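You operate a simulated robot arm through the tools that you are given. There is no shell and no other tool. Be economical: measure what you need, move in short steps, check, and stop when the job is done.

Carry out the task below with a simulated robot arm. There is one attempt and no reset: what you move stays moved.

Task
Put things in order on the work table top. At the end: the yellow felt pad stands where the orange shop rag stood; the grey steel strap stands on top of the teal air hood; the orange shop rag stands where the yellow wire brush stood; the yellow wire brush is in the blue drip tray; whatever was shut is shut again. Leave all else as you found it, and nothing knocked over.

The check looks at the end state, three seconds after you hand in, the way a careful person would. Anything else that was tipped, shoved, dropped, spilled or broken makes it a failure.

Robot
A 7-joint arm with a two-finger parallel gripper, fixed in place. Base frame: the origin is at the foot of the arm, x ahead of it, y to its left, z up; the work surface is at about z = 0. Lengths are in m, angles in degrees, forces in N, time in s.
With the tool pointing down near the work surface it reaches from about 0.24 to 0.62 m from the base axis. Its first joint turns from -66.0 to 66.0 degrees. Payload 2.6 kg.
Tool frame: the origin (TCP) lies between the finger pads and is the grasp point; the fingertips stand 0.03 m ahead of it; z points along the fingers, y is the line along which they close. Largest opening 0.094 m; finger width 0.028, thickness 0.01; the body of the gripper, 0.05 by 0.096 m, starts 0.055 m behind the TCP.
Orientation is told as [roll, pitch, yaw] about the base's x, y, z axes, in that order, counted from this pose: with the fingers straight down and closing along the base's y, the tool's x points along the base's -x, its y along +y and its z along -z.

Tools
- The arm moves only by the tool arm_command. Its argument "rows" is a list of rows, each a list of 3 entries, a list of its own where there are three numbers: the turn, a rotation vector about the tool's x, y, z in degrees, then the shift along the tool's x, y, z in m, then the finger opening in m, from 0 to 0.094. In form: [[[wx, wy, wz], [x, y, z], fingers], ...]. A call has 1 to 8 rows; each row is the pose to reach, as a shift and turn from the pose commanded when the call began, along the tool's axes at that moment. A row lasts 0.2 s, in which the tool goes at most 0.05 m and 8.6 degrees; a call with a longer step from one row to the next is refused whole, and so is a gripper value outside its range. Where a pose cannot be reached the arm comes as near as it can. A force on the tool above 40 N (or 10 N above the force at the start of the call, whichever is more), or a blocked arm, ends the call early, and 0.2 s more pass. The fingers move at their own pace (about 0.072 m/s each) and stop on an object; they squeeze with about 32 N. The grip force told is the motor's: it shows also when the fingers shut on nothing. Time passes only in rows, and 0.2 s behind the last, so rows that repeat a pose let the fingers close. The reply holds the time, the measured pose of the TCP, the force on the tool along the base axes, the opening and the grip force, in the units named above and with some noise, with the torque about the TCP (base axes, N m) and any sound that the robot's microphone picked up.
- Cameras (640 x 400 px; columns grow to the right, rows downward): "scene" is fixed at [0.0238, 0.42, 0.5751]; the picture's right is [-0.88, -0.47, 0.00], its down [-0.22, 0.41, -0.88] and it looks along [0.41, -0.78, -0.47] (base axes); focal length 362 px, centre (320, 200). "wrist" rides on the gripper at [0.076, 0.014, -0.103] in the tool frame; the picture's right is [-0.18, 0.98, 0.00], its down [-0.75, -0.14, -0.64] and it looks along [-0.63, -0.12, 0.77] (tool axes); focal length 243 px, centre (320, 200). There is no depth. A picture from a camera that has moved, and an enlarged one, comes with that camera's place and axes in the base frame and with its lens.
- snapshot(camera): a new picture of that camera. The clock stands still meanwhile.
- inspect(camera, box): a new picture of the part [left, top, right, bottom] of that camera's present view, enlarged. The clock stands still meanwhile.
- close_job(): hands the job in; it is judged then, once.

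Go step by step. Nothing tells you positions but the pictures and the camera data: compare them with the known pose of the tool, close in by small moves and look again before you grip or let go. The budget is 120 turns and 68 pictures, counting those below and the enlarged ones. Unless the task says otherwise, let go and move clear before handing in, and close with one line.

The tools are called after "Request:" as a command line: name --argument value ..., lists and objects as JSON in quotes. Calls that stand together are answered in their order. arm_command: Moves the arm, as the interface text tells. Its arguments: {"type":"object","properties":{"rows":{"type":"array","items":{"type":"array"}}},"required":["rows"]} The other tools are called the same way: snapshot (camera) takes a picture; inspect (camera, box) takes an enlarged picture of a part of a camera's view; close_job () hands the job in.

At the start:

```text
time_s: 0.0
tcp_pos: [0.3745, -0.0963, 0.3373]
ee_rot: [0.0, 0.0, 0.0]
contact_force: [0.4, 0.0, -0.8]
ft_torque: [0.02, 0.05, 0.02]
opening: 0.094
gripper_force: 0.0
```

scene: 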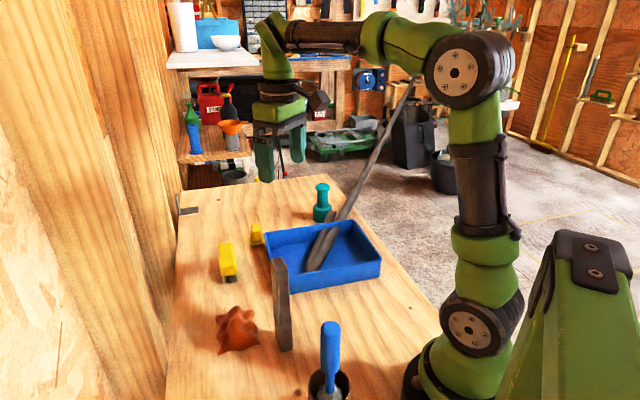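
wrist: 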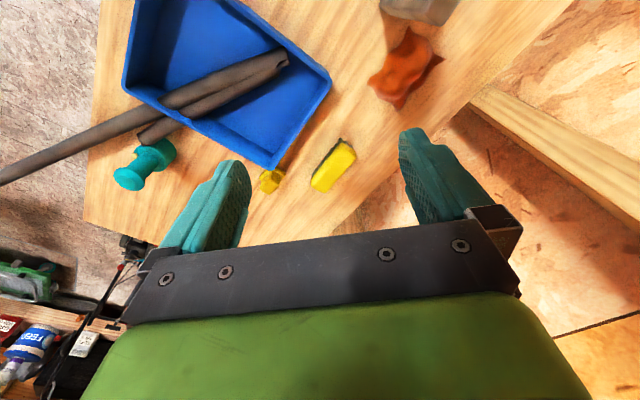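

I see a blue tray with a dark bar lying in it, a teal object, two yellow items, an orange rag, a grey upright strap, and a blue-handled item in a cup. I'll look at these enlarged first.

Request:
inspect --camera "scene" --box '[200, 170, 400, 295]'

Request:
inspect --camera "scene" --box '[200, 275, 400, 400]'

Request:
inspect --camera "wrist" --box '[100, 0, 480, 238]'

```text
3.20 times, centred on (300, 232) of scene
camera zoom: at [0.0238, 0.42, 0.5751], right [-0.88, -0.47, 0.0], down [-0.22, 0.41, -0.88], along [0.41, -0.78, -0.47], focal length 1157 px, centre (384, 96)
```

zoom: 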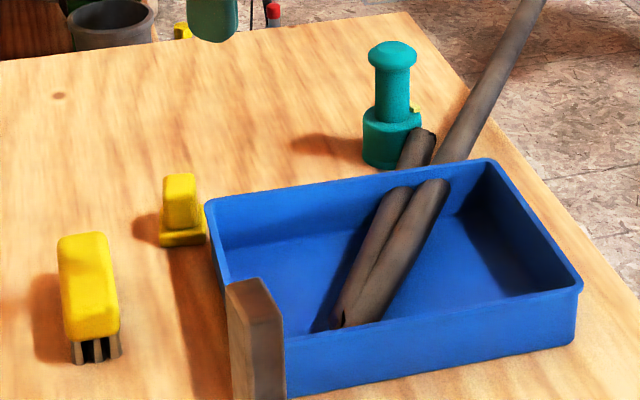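

```text
3.20 times, centred on (300, 338) of scene
camera zoom: at [0.0238, 0.42, 0.5751], right [-0.88, -0.47, 0.0], down [-0.22, 0.41, -0.88], along [0.41, -0.78, -0.47], focal length 1157 px, centre (384, -240)
```

zoom: 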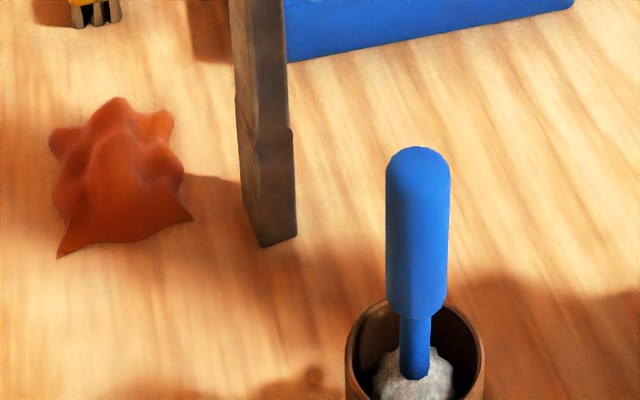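

```text
1.68 times, centred on (290, 119) of wrist
camera zoom: at [0.2965, -0.0831, 0.4387], right [0.18, 0.98, 0.0], down [0.75, -0.14, 0.64], along [0.63, -0.12, -0.77], focal length 408 px, centre (370, 336)
```

zoom: 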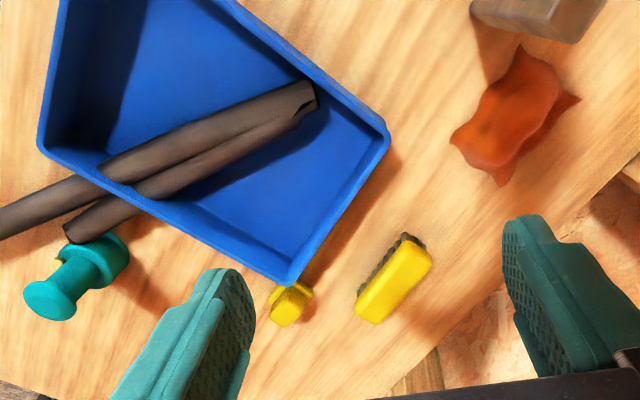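

I take the rag to be near (0.40,0.06), the brush near (0.56,-0.11), the small felt pad near (0.56,-0.23), the teal hood near (0.47,-0.44) and the strap near (0.31,0.02). I'll move over toward the teal hood for a closer look.

Request:
arm_command --rows '[[[0, 0, 0], [0, -0.045, 0], 0.094], [[0, 0, 0], [0, -0.09, 0], 0.094], [[0, 0, 0], [0, -0.135, 0], 0.094], [[0, 0, 0], [0, -0.18, 0], 0.094], [[0, 0, 0], [0, -0.2, 0], 0.094]]'

Request:
snapshot --camera "wrist"

Request:
snapshot --camera "scene"

```text
time_s: 1.2
tcp_pos: [0.3733, -0.2966, 0.3371]
ee_rot: [0.1, 0.0, 0.1]
contact_force: [-0.1, -0.2, -0.3]
ft_torque: [0.01, -0.01, -0.02]
opening: 0.0938
gripper_force: 0.0
```

```text
62 pictures are left
camera wrist: at [0.296, -0.2839, 0.4378], right [0.18, 0.98, 0.0], down [0.75, -0.14, 0.64], along [0.63, -0.12, -0.77], focal length 243 px, centre (320, 200)
```

wrist: 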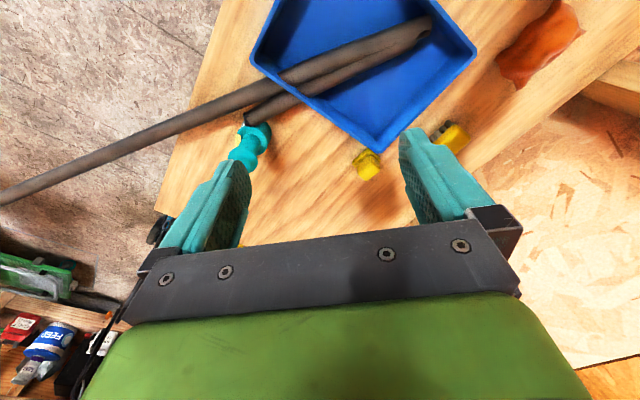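

```text
61 pictures are left
```

scene: 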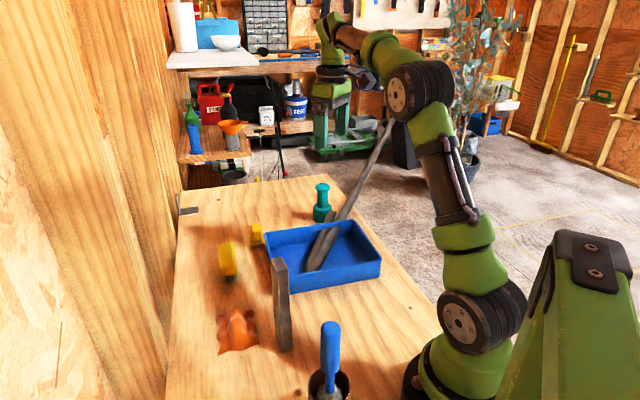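

The rag and brush look a bit different in this picture. I'll enlarge to check.

Request:
inspect --camera "scene" --box '[200, 225, 360, 385]'

Request:
inspect --camera "wrist" --box '[180, 40, 420, 190]'

```text
2.50 times, centred on (280, 305) of scene
camera zoom: at [0.0238, 0.42, 0.5751], right [-0.88, -0.47, 0.0], down [-0.22, 0.41, -0.88], along [0.41, -0.78, -0.47], focal length 904 px, centre (420, -62)
```

zoom: 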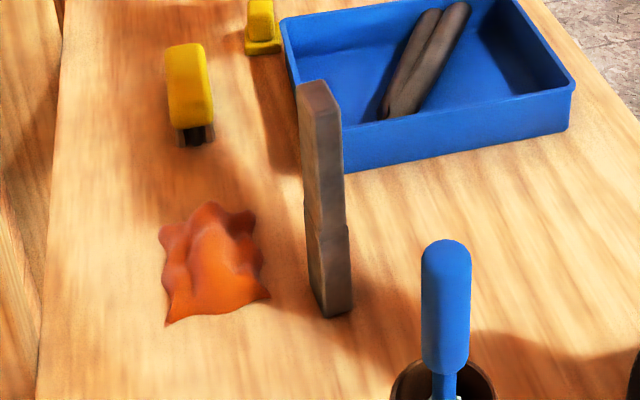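

```text
2.67 times, centred on (300, 115) of wrist
camera zoom: at [0.296, -0.2839, 0.4378], right [0.18, 0.98, 0.0], down [0.75, -0.14, 0.64], along [0.63, -0.12, -0.77], focal length 647 px, centre (373, 427)
```

zoom: 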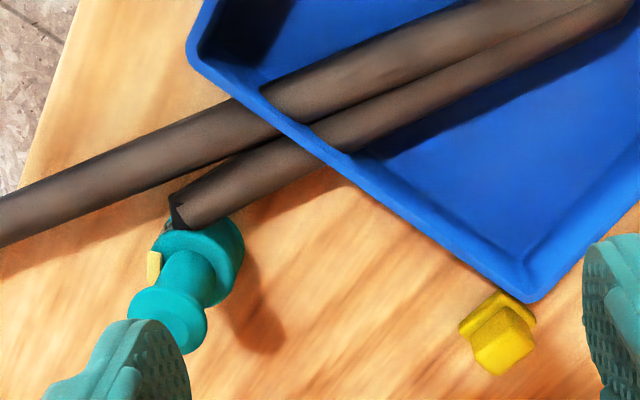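

Only the light changed. The two bars in the tray I take as clutter to leave alone. I'll lower a bit to look at the hood's top and at what lies around it.

Request:
arm_command --rows '[[[0, 0, 0], [0.01, -0.035, 0.03], 0.094], [[0, 0, 0], [0.02, -0.07, 0.055], 0.094], [[0, 0, 0], [0.03, -0.104, 0.08], 0.094]]'

Request:
snapshot --camera "wrist"

```text
time_s: 2.0
tcp_pos: [0.3446, -0.4008, 0.2576]
ee_rot: [0.1, -0.1, 0.1]
contact_force: [-0.7, 0.3, 0.3]
ft_torque: [-0.03, -0.01, 0.0]
opening: 0.0942
gripper_force: 0.1
```

```text
58 pictures are left
camera wrist: at [0.2674, -0.387, 0.3582], right [0.18, 0.98, 0.0], down [0.75, -0.14, 0.64], along [0.63, -0.12, -0.77], focal length 243 px, centre (320, 200)
```

wrist: 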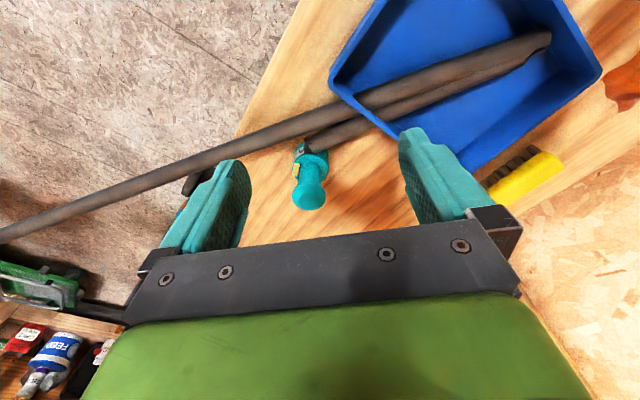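

Request:
inspect --camera "wrist" --box '[260, 100, 400, 220]'

Request:
inspect --camera "scene" --box '[280, 160, 370, 230]'

```text
3.33 times, centred on (330, 160) of wrist
camera zoom: at [0.2674, -0.387, 0.3582], right [0.18, 0.98, 0.0], down [0.75, -0.14, 0.64], along [0.63, -0.12, -0.77], focal length 809 px, centre (287, 333)
```

zoom: 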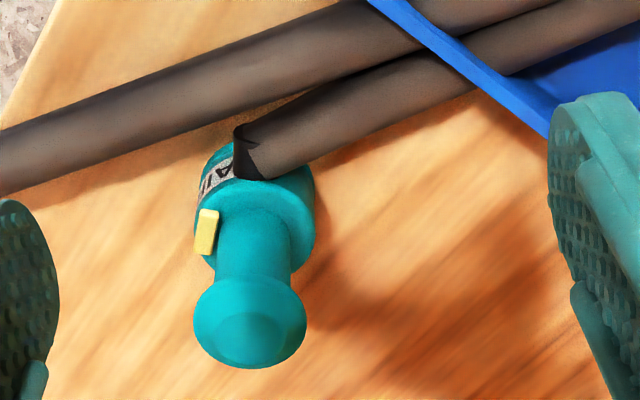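

```text
5.71 times, centred on (325, 195) of scene
camera zoom: at [0.0238, 0.42, 0.5751], right [-0.88, -0.47, 0.0], down [-0.22, 0.41, -0.88], along [0.41, -0.78, -0.47], focal length 2066 px, centre (291, 229)
```

zoom: 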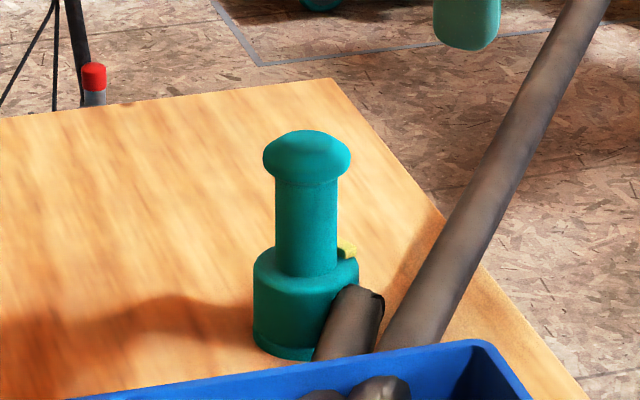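

The hood has a knob-like top and carries an "AI.." label. I want to understand the bars in the tray and the upright grey piece before deciding what the strap is.

Request:
inspect --camera "scene" --box '[265, 215, 395, 300]'

Request:
inspect --camera "scene" --box '[330, 60, 450, 230]'

Request:
inspect --camera "scene" --box '[260, 250, 310, 355]'

Request:
inspect --camera "wrist" --box '[320, 0, 620, 170]'

```text
4.71 times, centred on (330, 258) of scene
camera zoom: at [0.0238, 0.42, 0.5751], right [-0.88, -0.47, 0.0], down [-0.22, 0.41, -0.88], along [0.41, -0.78, -0.47], focal length 1702 px, centre (273, -71)
```

zoom: 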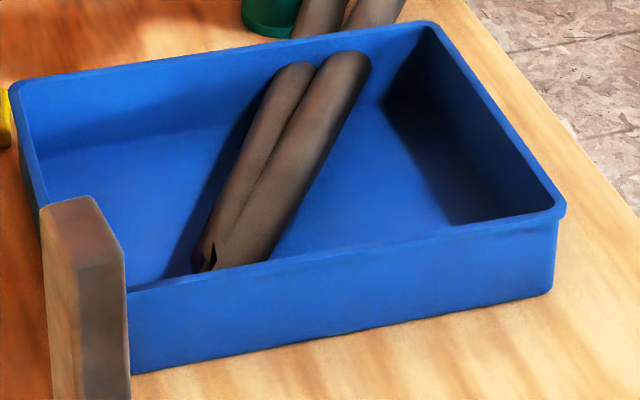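

```text
2.35 times, centred on (390, 145) of scene
camera zoom: at [0.0238, 0.42, 0.5751], right [-0.88, -0.47, 0.0], down [-0.22, 0.41, -0.88], along [0.41, -0.78, -0.47], focal length 851 px, centre (155, 329)
```

zoom: 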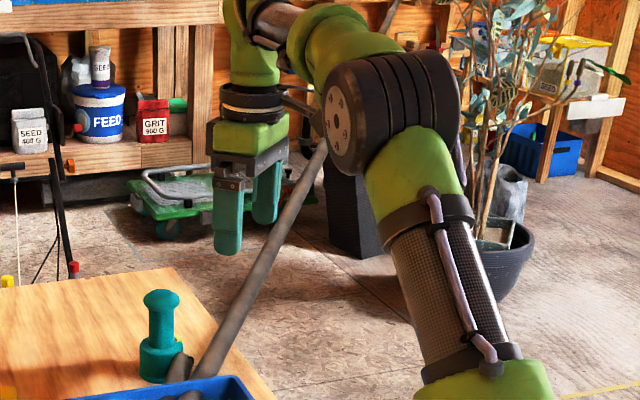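

```text
3.81 times, centred on (285, 302) of scene
camera zoom: at [0.0238, 0.42, 0.5751], right [-0.88, -0.47, 0.0], down [-0.22, 0.41, -0.88], along [0.41, -0.78, -0.47], focal length 1378 px, centre (453, -190)
```

zoom: 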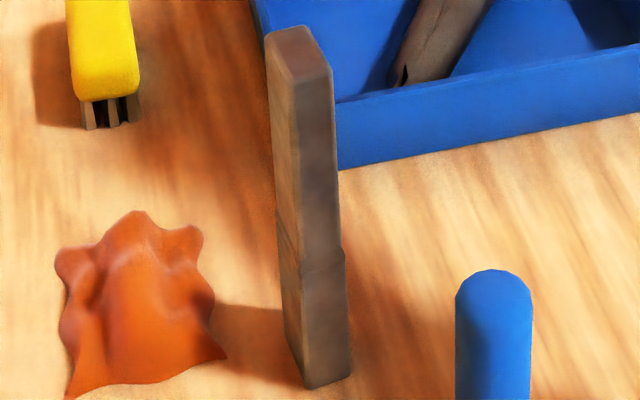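

```text
2.13 times, centred on (470, 85) of wrist
camera zoom: at [0.2674, -0.387, 0.3582], right [0.18, 0.98, 0.0], down [0.75, -0.14, 0.64], along [0.63, -0.12, -0.77], focal length 518 px, centre (0, 445)
```

zoom: 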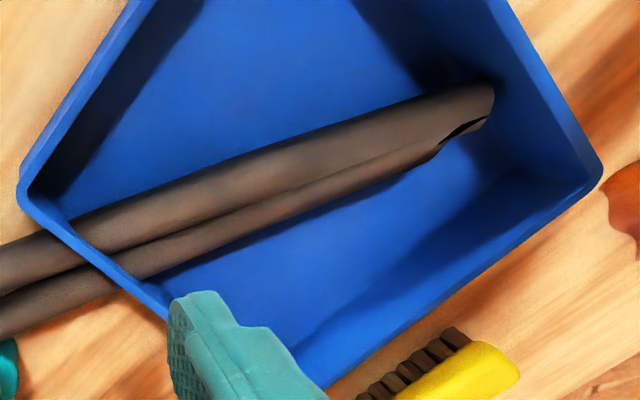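

The bars pass through the tray and look fixed, so I'll leave them. I take the upright grey piece (about 0.03 x 0.02 x 0.19 m) as the strap, and I'll study the hood's top more closely.

Request:
inspect --camera "scene" --box '[308, 178, 340, 198]'

Request:
inspect --camera "wrist" --box '[280, 135, 344, 215]'

```text
16.00 times, centred on (324, 188) of scene
camera zoom: at [0.0238, 0.42, 0.5751], right [-0.88, -0.47, 0.0], down [-0.22, 0.41, -0.88], along [0.41, -0.78, -0.47], focal length 5786 px, centre (256, 392)
```

zoom: 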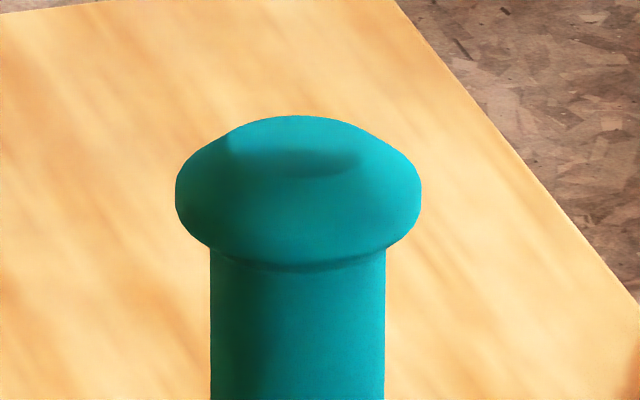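

```text
5.00 times, centred on (312, 175) of wrist
camera zoom: at [0.2674, -0.387, 0.3582], right [0.18, 0.98, 0.0], down [0.75, -0.14, 0.64], along [0.63, -0.12, -0.77], focal length 1213 px, centre (360, 325)
```

zoom: 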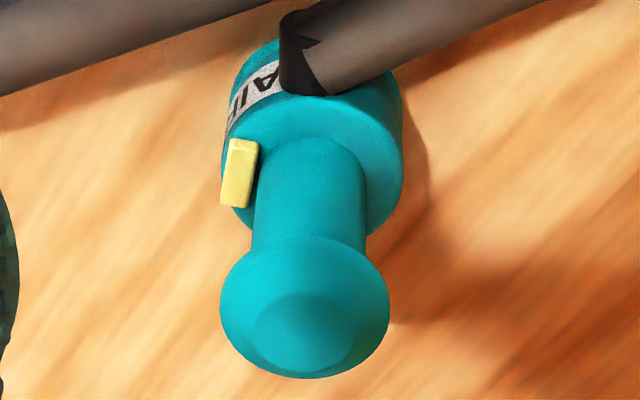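

The top has a flat disc about 0.03 m across, centred near (0.468,-0.4405) at z≈0.111, so an upright strap can stand there. With the empty gripper turned -43°, I'll test whether a vertical tool reaches above it.

Request:
arm_command --rows '[[[0, 0, 8.5], [-0.025, -0.008, 0], 0.094], [[0, 0, 17], [-0.05, -0.016, 0], 0.094], [[0, 0, 25.5], [-0.075, -0.024, 0], 0.094], [[0, 0, 34], [-0.1, -0.032, 0], 0.094], [[0, 0, 42.5], [-0.1235, -0.0395, 0], 0.094], [[0, 0, 43], [-0.1235, -0.0395, 0], 0.094]]'

Request:
snapshot --camera "wrist"

Request:
snapshot --camera "scene"

```text
time_s: 3.4
tcp_pos: [0.4454, -0.3746, 0.2379]
ee_rot: [-0.1, 0.0, -42.6]
contact_force: [-0.4, -0.2, 0.7]
ft_torque: [-0.01, 0.0, -0.03]
opening: 0.0939
gripper_force: 0.1
out of reach, approached as far as the arm can: row 3, 4, 5, 6
```

```text
49 pictures are left
camera wrist: at [0.3981, -0.3128, 0.3388], right [0.8, 0.6, 0.0], down [0.46, -0.61, 0.64], along [0.38, -0.52, -0.77], focal length 243 px, centre (320, 200)
```

wrist: 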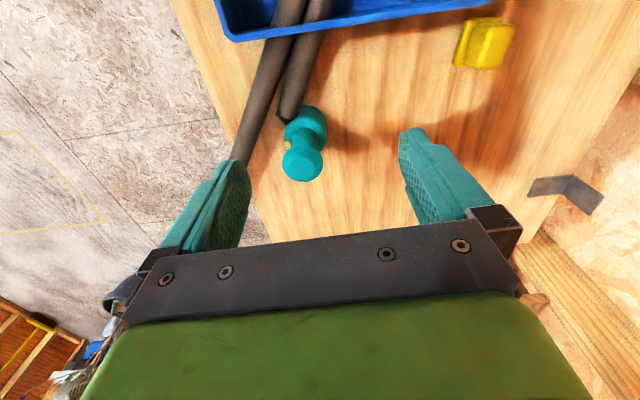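

```text
48 pictures are left
```

scene: 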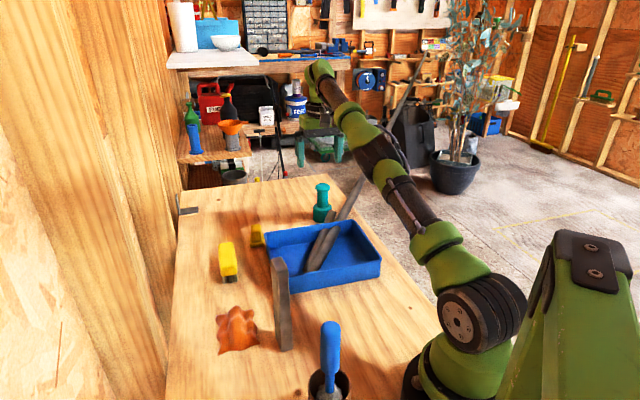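

A vertical tool only reaches about r=0.58 at this height, so I'll need to tilt the fingers outward. I'll test a 30° tilt in place.

Request:
arm_command --rows '[[[0, -7.5, 0], [0, 0, 0], 0.094], [[0, -15, 0], [0, 0, 0], 0.094], [[0, -22.5, 0], [0, 0, 0], 0.094], [[0, -30, 0], [0, 0, 0], 0.094], [[0, -30, 0], [0, 0, 0], 0.094]]'

```text
time_s: 4.6
tcp_pos: [0.4462, -0.3729, 0.2378]
ee_rot: [0.1, -30.2, -43.0]
contact_force: [-0.1, -0.4, 0.3]
ft_torque: [-0.01, -0.02, -0.02]
opening: 0.094
gripper_force: 0.1
```

Commanded poses clip to what can be reached, which helps. Now I'll check that the tilted tool gets above the hood at z≈0.26.

Request:
arm_command --rows '[[[0, 0, 0], [-0.033, -0.017, 0.006], 0.094], [[0, 0, 0], [-0.0651, -0.0347, 0.0122], 0.094], [[0, 0, 0], [-0.0651, -0.0347, 0.0122], 0.094]]'

Request:
snapshot --camera "wrist"

```text
time_s: 5.4
tcp_pos: [0.4679, -0.4413, 0.2589]
ee_rot: [0.0, -30.0, -43.0]
contact_force: [-0.1, -1.3, 0.2]
ft_torque: [-0.04, 0.0, 0.01]
opening: 0.094
gripper_force: 0.0
```

```text
47 pictures are left
camera wrist: at [0.3911, -0.3522, 0.309], right [0.79, 0.61, 0.09], down [0.15, -0.33, 0.93], along [0.6, -0.72, -0.35], focal length 243 px, centre (320, 200)
```

wrist: 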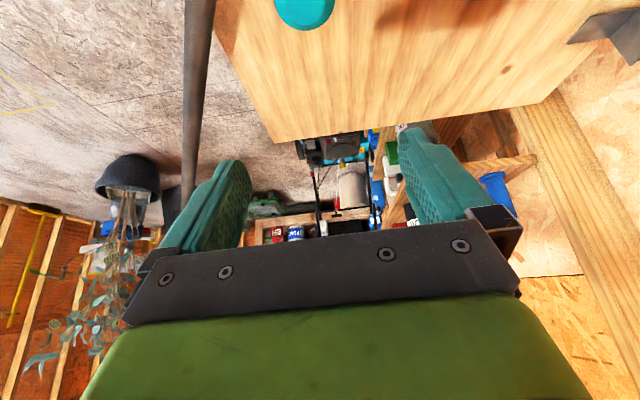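

The tilted pose works over the hood. Now I'll carry this same orientation over to the strap at a safe height.

Request:
arm_command --rows '[[[0, 0, 0], [0.0279, 0.0192, -0.0257], 0.094], [[0, 0, 0], [0.0558, 0.0384, -0.0514], 0.094], [[0, 0, 0], [0.0837, 0.0576, -0.0771], 0.094], [[0, 0, 0], [0.1116, 0.0768, -0.1028], 0.094], [[0, 0, 0], [0.1395, 0.096, -0.1285], 0.094], [[0, 0, 0], [0.1673, 0.115, -0.1543], 0.094]]'

Request:
arm_command --rows '[[[0, 0, 0], [0.032, 0.0192, -0.0185], 0.094], [[0, 0, 0], [0.064, 0.0384, -0.037], 0.094], [[0, 0, 0], [0.096, 0.0576, -0.0555], 0.094], [[0, 0, 0], [0.128, 0.0768, -0.074], 0.094], [[0, 0, 0], [0.16, 0.096, -0.0925], 0.094], [[0, 0, 0], [0.192, 0.115, -0.111], 0.094]]'

Request:
snapshot --camera "wrist"

Request:
snapshot --camera "scene"

```text
time_s: 6.8
tcp_pos: [0.3836, -0.2055, 0.3085]
ee_rot: [0.1, -30.0, -43.0]
contact_force: [0.6, -0.7, 0.9]
ft_torque: [-0.03, -0.02, 0.01]
opening: 0.0941
gripper_force: 0.0
```

```text
time_s: 8.2
tcp_pos: [0.2998, 0.0284, 0.3093]
ee_rot: [0.0, -30.0, -43.1]
contact_force: [0.8, 0.3, 0.3]
ft_torque: [-0.04, -0.01, -0.01]
opening: 0.0939
gripper_force: 0.1
```

```text
46 pictures are left
camera wrist: at [0.2227, 0.1187, 0.3607], right [0.79, 0.61, 0.09], down [0.15, -0.33, 0.93], along [0.6, -0.72, -0.35], focal length 243 px, centre (320, 200)
```

wrist: 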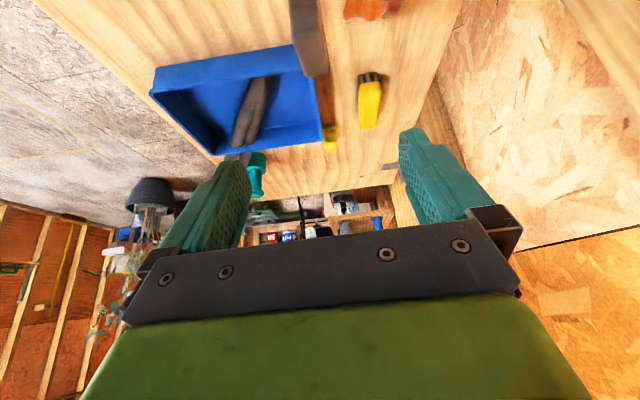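

```text
45 pictures are left
```

scene: 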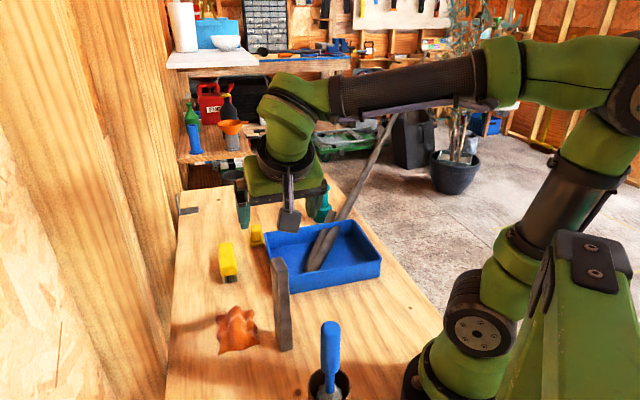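

The pose is reachable here too. I'll enlarge the strap's top in the wrist view to line up.

Request:
inspect --camera "wrist" --box '[270, 0, 390, 90]'

Request:
inspect --camera "scene" --box '[260, 250, 310, 355]'

```text
4.44 times, centred on (330, 45) of wrist
camera zoom: at [0.2227, 0.1187, 0.3607], right [0.79, 0.61, 0.09], down [0.15, -0.33, 0.93], along [0.6, -0.72, -0.35], focal length 1078 px, centre (276, 889)
```

zoom: 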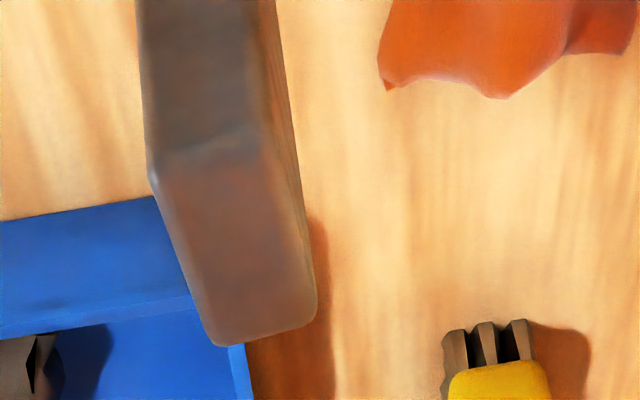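

```text
3.81 times, centred on (285, 302) of scene
camera zoom: at [0.0238, 0.42, 0.5751], right [-0.88, -0.47, 0.0], down [-0.22, 0.41, -0.88], along [0.41, -0.78, -0.47], focal length 1378 px, centre (453, -190)
```

zoom: 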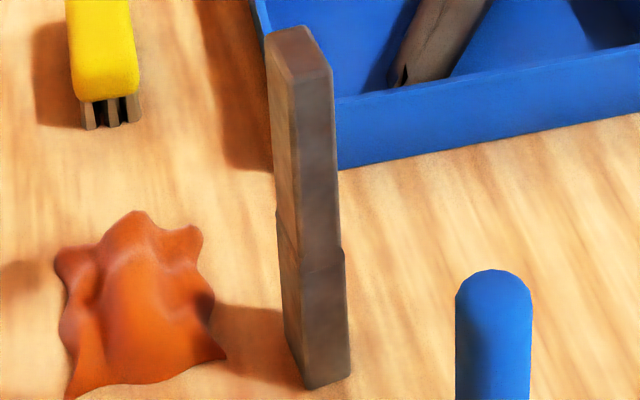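

Both views put the strap's top centre at about (0.3125,0.0165), z≈0.19, turned about -38°. I'll align and lower to just above it, then check.

Request:
arm_command --rows '[[[-2, 0, -3.46], [-0.0152, 0, 0.0088], 0.094], [[-2, 0, -3.46], [0.0048, 0, 0.0435], 0.094], [[-2, 0, -3.46], [0.0248, 0, 0.0782], 0.094], [[-2, 0, -3.46], [0.0248, 0, 0.0782], 0.094]]'

Request:
inspect --camera "scene" --box '[210, 190, 350, 360]'

Request:
snapshot --camera "wrist"

```text
time_s: 9.2
tcp_pos: [0.3146, 0.0156, 0.2303]
ee_rot: [-0.1, -30.0, -39.0]
contact_force: [-0.5, -0.2, 0.3]
ft_torque: [0.0, 0.02, 0.03]
opening: 0.0942
gripper_force: 0.1
```

```text
2.35 times, centred on (280, 275) of scene
camera zoom: at [0.0238, 0.42, 0.5751], right [-0.88, -0.47, 0.0], down [-0.22, 0.41, -0.88], along [0.41, -0.78, -0.47], focal length 851 px, centre (414, 24)
```

zoom: 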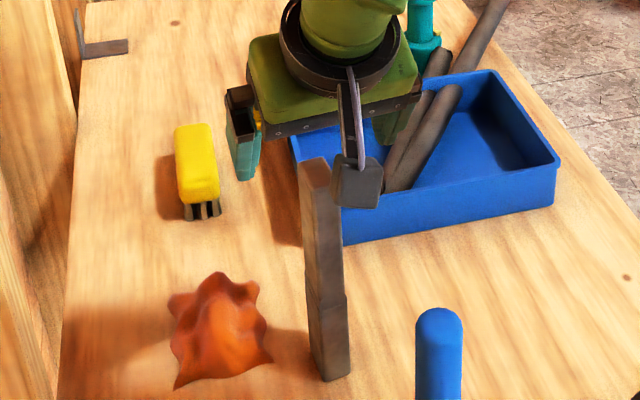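

```text
41 pictures are left
camera wrist: at [0.2299, 0.1, 0.2794], right [0.74, 0.66, 0.09], down [0.17, -0.32, 0.93], along [0.65, -0.68, -0.35], focal length 243 px, centre (320, 200)
```

wrist: 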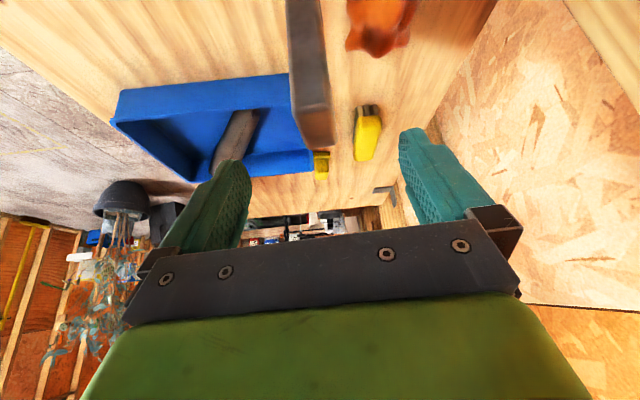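

The strap's top sits centred between the fingers, as expected. I'll lower to z≈0.15 and close gently.

Request:
arm_command --rows '[[[0, 0, 0], [0.0133, 0, 0.0231], 0.094], [[0, 0, 0], [0.0267, 0, 0.0462], 0.094], [[0, 0, 0], [0.04, 0, 0.0693], 0.094], [[0, 0, 0], [0.04, 0, 0.0693], 0.094]]'

Request:
snapshot --camera "wrist"

```text
time_s: 10.2
tcp_pos: [0.3134, 0.0158, 0.1498]
ee_rot: [0.0, -29.9, -39.1]
contact_force: [-0.2, -0.3, -0.9]
ft_torque: [-0.04, 0.01, -0.02]
opening: 0.0941
gripper_force: 0.1
```

```text
40 pictures are left
camera wrist: at [0.2299, 0.1006, 0.1995], right [0.74, 0.66, 0.09], down [0.17, -0.32, 0.93], along [0.65, -0.68, -0.35], focal length 243 px, centre (320, 200)
```

wrist: 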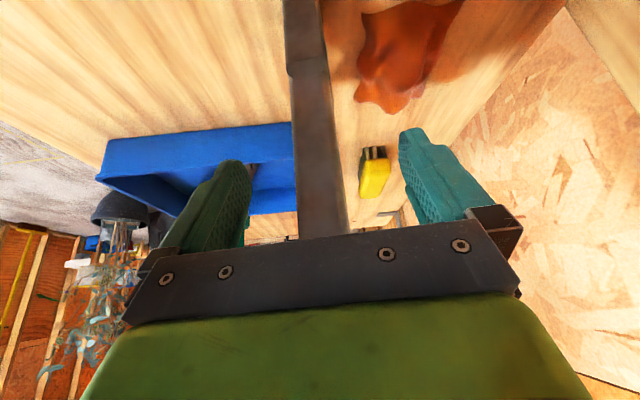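

The strap is centred between the pads; closing.

Request:
arm_command --rows '[[[0, 0, 0], [0, 0, 0], 0.06], [[0, 0, 0], [0, 0, 0], 0.04], [[0, 0, 0], [0, 0, 0], 0.025], [[0, 0, 0], [0, 0, 0], 0.01], [[0, 0, 0], [0, 0, 0], 0.0], [[0, 0, 0], [0, 0, 0], 0.0]]'

Request:
inspect --camera "scene" --box '[210, 190, 350, 360]'

```text
time_s: 11.6
tcp_pos: [0.3125, 0.0181, 0.1507]
ee_rot: [0.0, -30.0, -38.9]
contact_force: [0.3, 1.3, -0.3]
ft_torque: [0.08, -0.1, 0.01]
opening: 0.026
gripper_force: 32.4
```

```text
2.35 times, centred on (280, 275) of scene
camera zoom: at [0.0238, 0.42, 0.5751], right [-0.88, -0.47, 0.0], down [-0.22, 0.41, -0.88], along [0.41, -0.78, -0.47], focal length 851 px, centre (414, 24)
```

zoom: 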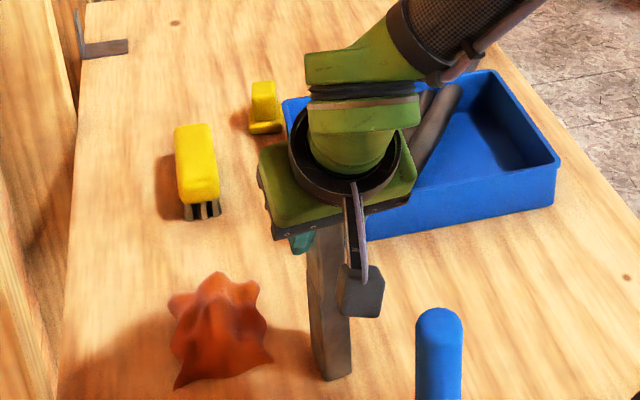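

Gripped at 0.026 m. Lifting straight up.

Request:
arm_command --rows '[[[0, 0, 0], [-0.01, 0, -0.0173], 0.0], [[0, 0, 0], [-0.03, 0, -0.052], 0.0], [[0, 0, 0], [-0.05, 0, -0.0866], 0.0], [[0, 0, 0], [-0.07, 0, -0.1212], 0.0], [[0, 0, 0], [-0.085, 0, -0.1472], 0.0], [[0, 0, 0], [-0.085, 0, -0.1472], 0.0]]'

Request:
inspect --camera "scene" --box '[190, 130, 390, 330]'

```text
time_s: 13.0
tcp_pos: [0.3128, 0.0165, 0.3193]
ee_rot: [0.0, -29.9, -39.0]
contact_force: [-0.1, -0.8, -2.7]
ft_torque: [0.0, -0.01, -0.02]
opening: 0.0259
gripper_force: 31.8
```

```text
2.00 times, centred on (290, 230) of scene
camera zoom: at [0.0238, 0.42, 0.5751], right [-0.88, -0.47, 0.0], down [-0.22, 0.41, -0.88], along [0.41, -0.78, -0.47], focal length 723 px, centre (380, 140)
```

zoom: 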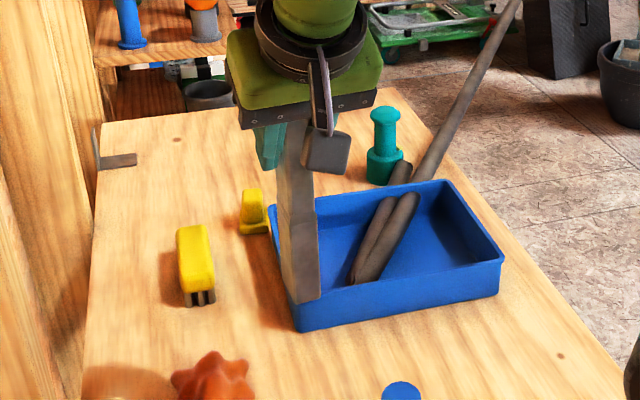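

The strap hangs vertical with almost no torque. Carrying it over toward the hood at a safe height.

Request:
arm_command --rows '[[[0, 0, 0], [-0.0294, -0.0215, 0.017], 0.0], [[0, 0, 0], [-0.0588, -0.043, 0.034], 0.0], [[0, 0, 0], [-0.0882, -0.0645, 0.051], 0.0], [[0, 0, 0], [-0.1176, -0.086, 0.068], 0.0], [[0, 0, 0], [-0.147, -0.1075, 0.085], 0.0], [[0, 0, 0], [-0.1766, -0.1288, 0.102], 0.0]]'

Request:
arm_command --rows '[[[0, 0, 0], [-0.0277, -0.0215, 0.0199], 0.0], [[0, 0, 0], [-0.0554, -0.043, 0.0398], 0.0], [[0, 0, 0], [-0.0831, -0.0645, 0.0597], 0.0], [[0, 0, 0], [-0.1108, -0.086, 0.0796], 0.0], [[0, 0, 0], [-0.1385, -0.1075, 0.0995], 0.0], [[0, 0, 0], [-0.1666, -0.1288, 0.1193], 0.0], [[0, 0, 0], [-0.1666, -0.1288, 0.1193], 0.0]]'

Request:
inspect --camera "scene" --box '[270, 120, 380, 230]'

Request:
snapshot --camera "wrist"

```text
time_s: 14.4
tcp_pos: [0.3901, -0.2122, 0.3191]
ee_rot: [0.0, -30.0, -38.9]
contact_force: [-0.8, -0.7, -3.0]
ft_torque: [-0.01, 0.03, 0.01]
opening: 0.0259
gripper_force: 32.1
```

```text
time_s: 16.0
tcp_pos: [0.4683, -0.4393, 0.2989]
ee_rot: [0.1, -29.8, -39.0]
contact_force: [-0.1, -0.4, -1.5]
ft_torque: [-0.03, 0.04, 0.01]
opening: 0.0256
gripper_force: 31.9
```

```text
3.64 times, centred on (325, 175) of scene
camera zoom: at [0.0239, 0.42, 0.5751], right [-0.88, -0.47, 0.0], down [-0.22, 0.41, -0.88], along [0.41, -0.78, -0.47], focal length 1315 px, centre (302, 291)
```

zoom: 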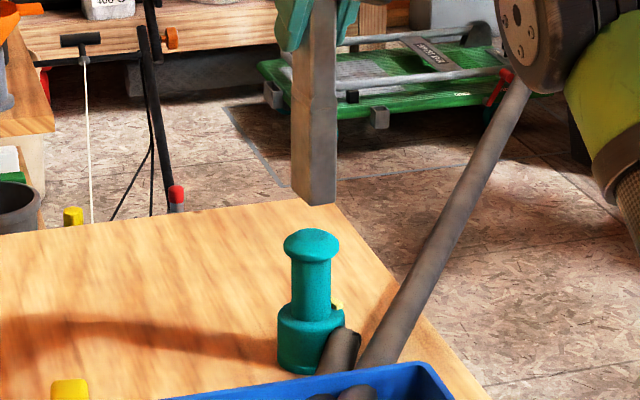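

```text
36 pictures are left
camera wrist: at [0.3849, -0.3564, 0.3491], right [0.74, 0.66, 0.09], down [0.17, -0.32, 0.93], along [0.65, -0.68, -0.35], focal length 243 px, centre (320, 200)
```

wrist: 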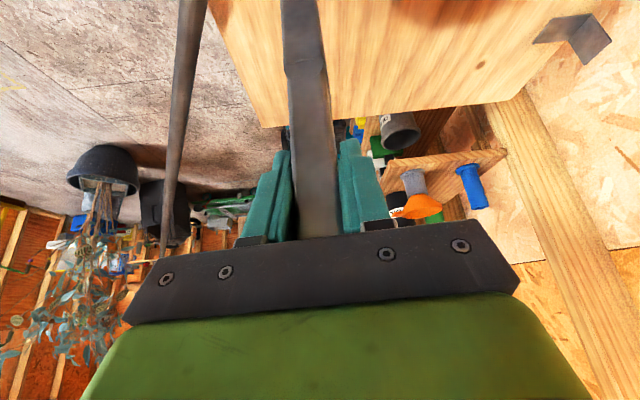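

The strap hangs directly over the knob to within about 2 mm. I'll lower most of the way and check.

Request:
arm_command --rows '[[[0, 0, 0], [0.004, 0, 0.0092], 0.0], [[0, 0, 0], [0.009, 0, 0.0178], 0.0], [[0, 0, 0], [0.0136, 0, 0.0257], 0.0], [[0, 0, 0], [0.0136, 0, 0.0257], 0.0]]'

Request:
inspect --camera "scene" --box '[300, 160, 348, 190]'

```text
time_s: 17.0
tcp_pos: [0.4707, -0.4408, 0.2711]
ee_rot: [0.0, -30.0, -39.0]
contact_force: [-0.2, 0.4, -3.1]
ft_torque: [-0.02, 0.01, 0.03]
opening: 0.0259
gripper_force: 31.8
```

```text
13.33 times, centred on (324, 175) of scene
camera zoom: at [0.0238, 0.42, 0.5751], right [-0.88, -0.47, 0.0], down [-0.22, 0.41, -0.88], along [0.41, -0.78, -0.47], focal length 4822 px, centre (267, 533)
```

zoom: 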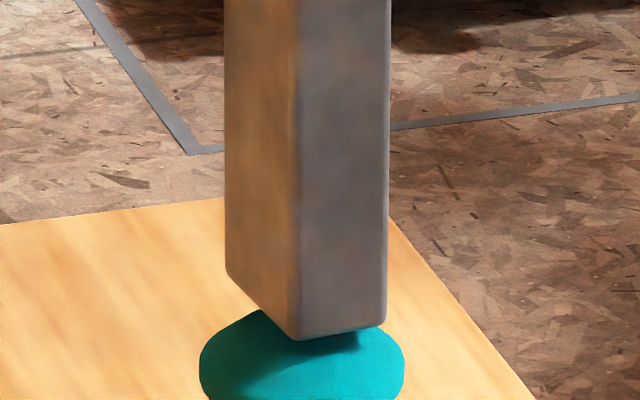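

Within a couple of millimetres. I'll make a tiny outward correction and lower close to contact.

Request:
arm_command --rows '[[[0, 0, 0], [-0.0022, 0, 0.0013], 0.0], [[0, 0, 0], [-0.0002, 0, 0.0047], 0.0], [[0, 0, 0], [0.0008, 0, 0.0065], 0.0], [[0, 0, 0], [0.0008, 0, 0.0065], 0.0]]'

Request:
inspect --camera "scene" --box '[300, 165, 348, 195]'

```text
time_s: 18.0
tcp_pos: [0.4715, -0.4423, 0.264]
ee_rot: [0.0, -30.1, -38.8]
contact_force: [-1.5, 0.3, 4.2]
ft_torque: [0.27, 0.39, 0.0]
opening: 0.0257
gripper_force: 31.8
```

```text
13.33 times, centred on (324, 180) of scene
camera zoom: at [0.0238, 0.42, 0.5751], right [-0.88, -0.47, 0.0], down [-0.22, 0.41, -0.88], along [0.41, -0.78, -0.47], focal length 4822 px, centre (267, 467)
```

zoom: 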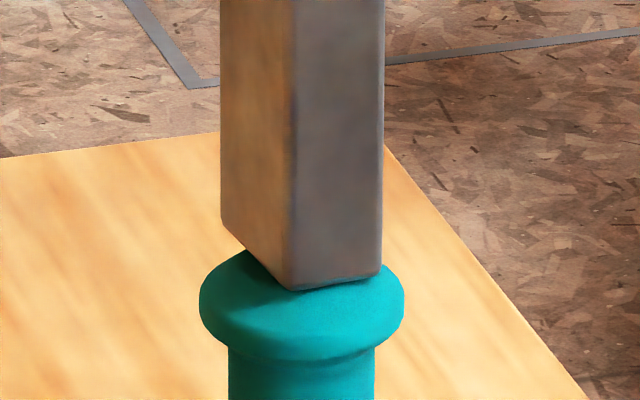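

Contact is made at the right height, but the torque shows the strap sits slightly too far outward. I'll lift 4 mm, shift back about 4 mm, and touch down again.

Request:
arm_command --rows '[[[0, 0, 0], [-0.002, 0, -0.0035], 0.0], [[0, 0, 0], [0.0013, 0.0008, -0.0054], 0.0], [[0, 0, 0], [0.0013, 0.0008, -0.0054], 0.0]]'

Request:
arm_command --rows '[[[0, 0, 0], [0.001, 0, 0.0017], 0.0], [[0, 0, 0], [0.0018, 0, 0.0031], 0.0], [[0, 0, 0], [0.0018, 0, 0.0031], 0.0]]'

```text
time_s: 18.8
tcp_pos: [0.4693, -0.4385, 0.2683]
ee_rot: [0.0, -30.0, -39.0]
contact_force: [-0.7, 1.0, -1.2]
ft_torque: [-0.02, 0.01, 0.0]
opening: 0.026
gripper_force: 31.6
```

```text
time_s: 19.6
tcp_pos: [0.4695, -0.4395, 0.2666]
ee_rot: [0.1, -30.1, -39.1]
contact_force: [-2.1, 1.2, 5.8]
ft_torque: [0.2, 0.29, -0.02]
opening: 0.0259
gripper_force: 32.1
```

Touchdown is now balanced: the torque matches the side force alone. A last look before opening.

Request:
inspect --camera "scene" --box '[300, 165, 348, 195]'

```text
13.33 times, centred on (324, 180) of scene
camera zoom: at [0.0238, 0.42, 0.5751], right [-0.88, -0.47, 0.0], down [-0.22, 0.41, -0.88], along [0.41, -0.78, -0.47], focal length 4822 px, centre (267, 467)
```

zoom: 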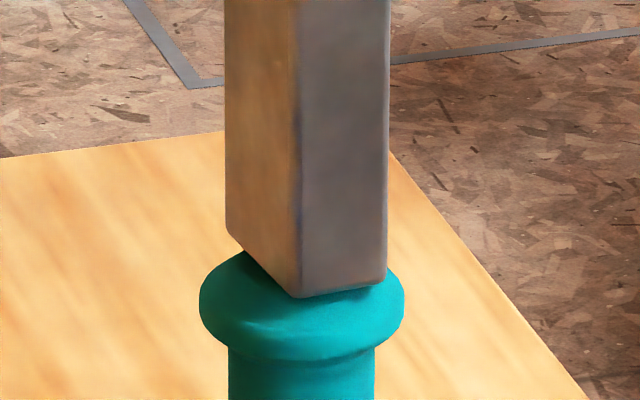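

The strap's base is centred on the disc. I'll ease the preload slightly and open the fingers in small steps.

Request:
arm_command --rows '[[[0, 0, 0], [-0.0005, 0, -0.0009], 0.0], [[0, 0, 0], [-0.0005, 0, -0.0009], 0.0]]'

Request:
arm_command --rows '[[[0, 0, 0], [0, 0, 0], 0.027], [[0, 0, 0], [0, 0, 0], 0.029], [[0, 0, 0], [0, 0, 0], 0.031], [[0, 0, 0], [0, 0, 0], 0.033], [[0, 0, 0], [0, 0, 0], 0.035]]'

Request:
inspect --camera "scene" --box '[270, 110, 380, 220]'

```text
time_s: 20.2
tcp_pos: [0.469, -0.4394, 0.2673]
ee_rot: [0.0, -30.1, -38.8]
contact_force: [1.6, -0.6, 1.5]
ft_torque: [-0.15, -0.28, 0.0]
opening: 0.0257
gripper_force: 31.9
```

```text
time_s: 21.4
tcp_pos: [0.4687, -0.4389, 0.2657]
ee_rot: [0.0, -30.0, -39.0]
contact_force: [0.1, 1.2, 0.6]
ft_torque: [-0.03, -0.01, -0.04]
opening: 0.0348
gripper_force: 0.0
```

```text
3.64 times, centred on (325, 165) of scene
camera zoom: at [0.0238, 0.42, 0.5751], right [-0.88, -0.47, 0.0], down [-0.22, 0.41, -0.88], along [0.41, -0.78, -0.47], focal length 1315 px, centre (302, 327)
```

zoom: 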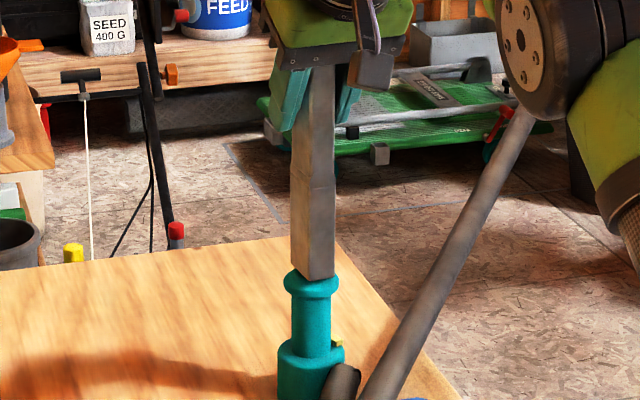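

It stands straight. I'll open fully in steps and check that it doesn't lean.

Request:
arm_command --rows '[[[0, 0, 0], [0, 0, 0], 0.045], [[0, 0, 0], [0, 0, 0], 0.06], [[0, 0, 0], [0, 0, 0], 0.075], [[0, 0, 0], [0, 0, 0], 0.09], [[0, 0, 0], [0, 0, 0], 0.094]]'

Request:
inspect --camera "scene" --box '[270, 110, 380, 220]'

Request:
snapshot --camera "wrist"

```text
time_s: 22.6
tcp_pos: [0.4694, -0.4382, 0.2664]
ee_rot: [0.1, -30.0, -39.0]
contact_force: [0.8, -0.7, 0.6]
ft_torque: [0.0, 0.0, -0.02]
opening: 0.094
gripper_force: 0.0
```

```text
3.64 times, centred on (325, 165) of scene
camera zoom: at [0.0238, 0.42, 0.5751], right [-0.88, -0.47, 0.0], down [-0.22, 0.41, -0.88], along [0.41, -0.78, -0.47], focal length 1315 px, centre (302, 327)
```

zoom: 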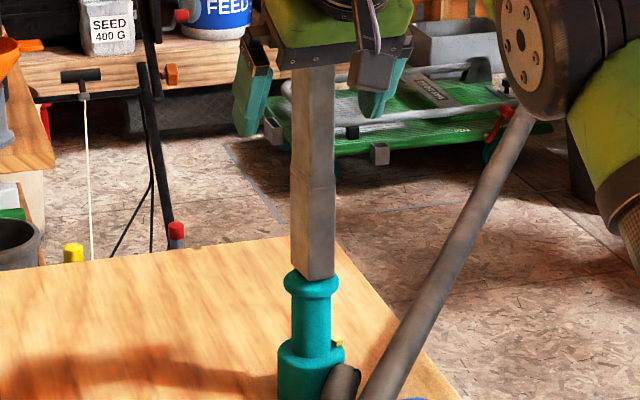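

```text
30 pictures are left
camera wrist: at [0.3852, -0.3552, 0.3154], right [0.74, 0.66, 0.09], down [0.17, -0.32, 0.93], along [0.65, -0.68, -0.35], focal length 243 px, centre (320, 200)
```

wrist: 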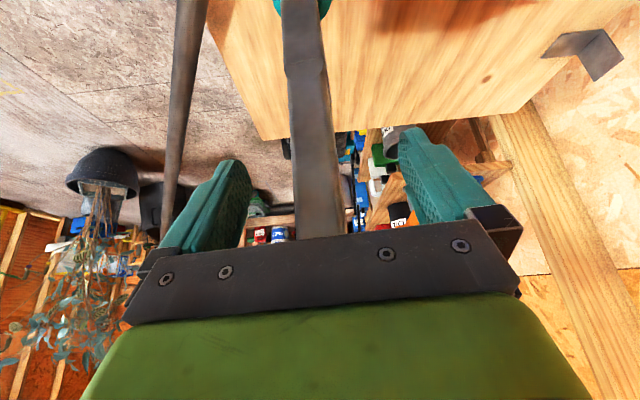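

It stands freely. Backing off along the finger direction.

Request:
arm_command --rows '[[[0, 0, 0], [0, 0, -0.015], 0.094], [[0, 0, 0], [0, 0, -0.035], 0.094], [[0, 0, 0], [0, 0, -0.065], 0.094], [[0, 0, 0], [0, 0, -0.1], 0.094], [[0, 0, 0], [0, 0, -0.13], 0.094]]'

Request:
inspect --camera "scene" --box '[210, 120, 370, 280]'

```text
time_s: 23.8
tcp_pos: [0.4179, -0.3972, 0.3794]
ee_rot: [0.0, -30.0, -39.0]
contact_force: [-0.1, 0.4, -0.2]
ft_torque: [0.02, 0.02, 0.02]
opening: 0.0939
gripper_force: 0.1
```

```text
2.50 times, centred on (290, 200) of scene
camera zoom: at [0.0238, 0.42, 0.5751], right [-0.88, -0.47, 0.0], down [-0.22, 0.41, -0.88], along [0.41, -0.78, -0.47], focal length 904 px, centre (395, 200)
```

zoom: 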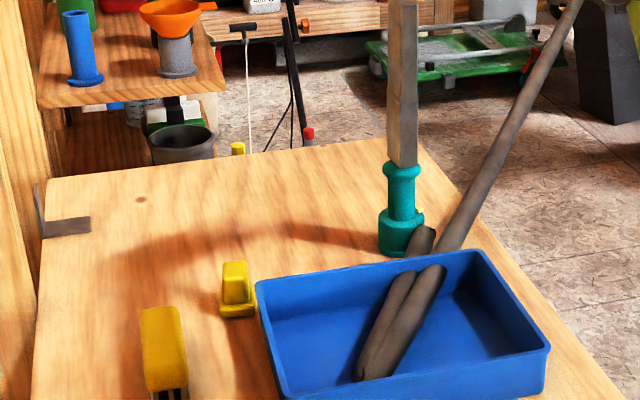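

The strap stays put. Next is the wire brush: I'll bring the tool back to vertical and move to just short of the brush for a look.

Request:
arm_command --rows '[[[0, 7.5, 0], [0.0225, 0.016, 0.0015], 0.094], [[0, 15, 0], [0.045, 0.032, 0.003], 0.094], [[0, 22.5, 0], [0.0675, 0.048, 0.0045], 0.094], [[0, 30, 0], [0.09, 0.064, 0.0058], 0.094], [[0, 30, 0], [0.09, 0.064, 0.0058], 0.094]]'

Request:
arm_command --rows '[[[0, 0, 0], [0.0158, 0.0408, 0.0133], 0.094], [[0, 0, 0], [0.0316, 0.0816, 0.0266], 0.094], [[0, 0, 0], [0.0474, 0.1224, 0.04], 0.094], [[0, 0, 0], [0.0632, 0.1632, 0.0533], 0.094], [[0, 0, 0], [0.079, 0.204, 0.0667], 0.094], [[0, 0, 0], [0.095, 0.2446, 0.08], 0.094], [[0, 0, 0], [0.095, 0.2446, 0.08], 0.094]]'

Request:
snapshot --camera "wrist"

```text
time_s: 25.0
tcp_pos: [0.3999, -0.3007, 0.3286]
ee_rot: [0.0, 0.1, -39.0]
contact_force: [-0.8, 0.3, 0.1]
ft_torque: [0.01, 0.0, -0.03]
opening: 0.094
gripper_force: 0.1
```

```text
time_s: 26.6
tcp_pos: [0.4797, -0.05, 0.2475]
ee_rot: [0.0, 0.0, -39.1]
contact_force: [-0.4, -0.4, -0.4]
ft_torque: [0.03, 0.01, -0.03]
opening: 0.094
gripper_force: 0.0
```

```text
28 pictures are left
camera wrist: at [0.428, 0.0083, 0.3491], right [0.76, 0.65, 0.0], down [0.5, -0.58, 0.64], along [0.42, -0.49, -0.77], focal length 243 px, centre (320, 200)
```

wrist: 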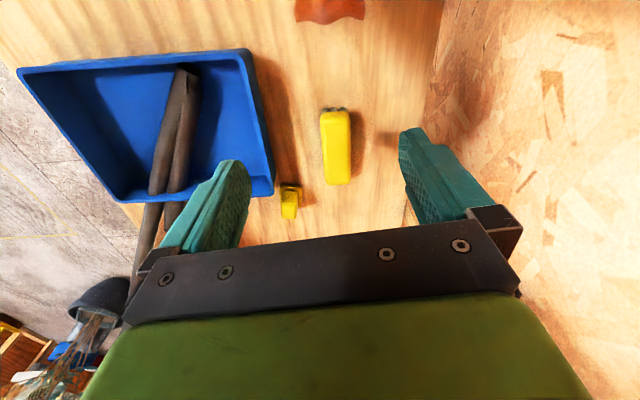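

Both views put the brush at about (0.552,-0.102), axis -45°, length about 0.10. The free part of the tray near the side facing the brush is centred around (0.435,-0.200). I'll go above the brush.

Request:
arm_command --rows '[[[0, 0, 3], [-0.03, 0.002, 0.02], 0.094], [[0, 0, 6], [-0.06, 0.004, 0.05], 0.094], [[0, 0, 6], [-0.0885, 0.005, 0.085], 0.094], [[0, 0, 6], [-0.0885, 0.005, 0.125], 0.094], [[0, 0, 6], [-0.0885, 0.005, 0.145], 0.094], [[0, 0, 6], [-0.0885, 0.005, 0.145], 0.094]]'

Request:
snapshot --camera "wrist"

Request:
inspect --camera "scene" --box '[190, 200, 310, 320]'

```text
time_s: 28.0
tcp_pos: [0.5511, -0.1031, 0.1028]
ee_rot: [0.1, 0.0, -45.0]
contact_force: [-0.9, -0.4, 0.4]
ft_torque: [0.02, 0.0, 0.0]
opening: 0.0943
gripper_force: 0.0
```

```text
27 pictures are left
camera wrist: at [0.5059, -0.0389, 0.2043], right [0.82, 0.57, 0.0], down [0.43, -0.63, 0.64], along [0.36, -0.53, -0.77], focal length 243 px, centre (320, 200)
```

wrist: 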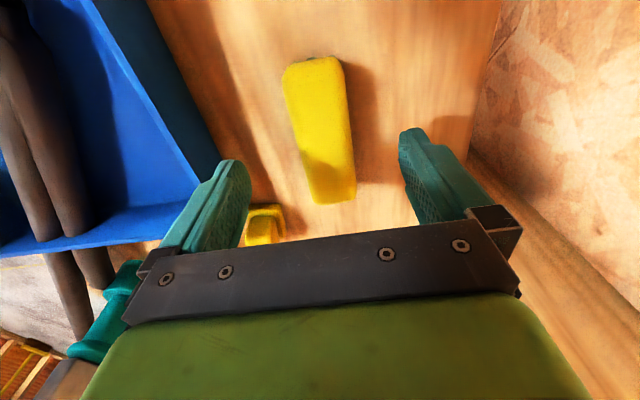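

```text
3.33 times, centred on (250, 260) of scene
camera zoom: at [0.0238, 0.42, 0.5751], right [-0.88, -0.47, 0.0], down [-0.22, 0.41, -0.88], along [0.41, -0.78, -0.47], focal length 1205 px, centre (553, 0)
```

zoom: 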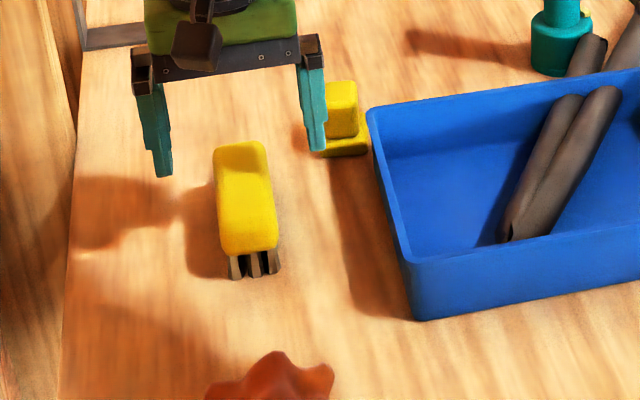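

Well aligned, with the brush about -47° and 0.033 wide. I'll fine-tune, lower to z≈0.036 and close.

Request:
arm_command --rows '[[[0, 0, 2], [-0.0035, 0.0014, 0.02], 0.094], [[0, 0, 2], [-0.0035, 0.0014, 0.045], 0.094], [[0, 0, 2], [-0.0035, 0.0014, 0.067], 0.094], [[0, 0, 2], [-0.0035, 0.0014, 0.067], 0.06], [[0, 0, 2], [-0.0035, 0.0014, 0.067], 0.04], [[0, 0, 2], [-0.0035, 0.0014, 0.067], 0.02], [[0, 0, 2], [-0.0035, 0.0014, 0.067], 0.0], [[0, 0, 2], [-0.0035, 0.0014, 0.067], 0.0]]'

```text
time_s: 29.8
tcp_pos: [0.5547, -0.1032, 0.0358]
ee_rot: [0.0, 0.0, -47.0]
contact_force: [1.1, -0.1, 0.3]
ft_torque: [-0.01, -0.05, 0.02]
opening: 0.0438
gripper_force: 31.8
```

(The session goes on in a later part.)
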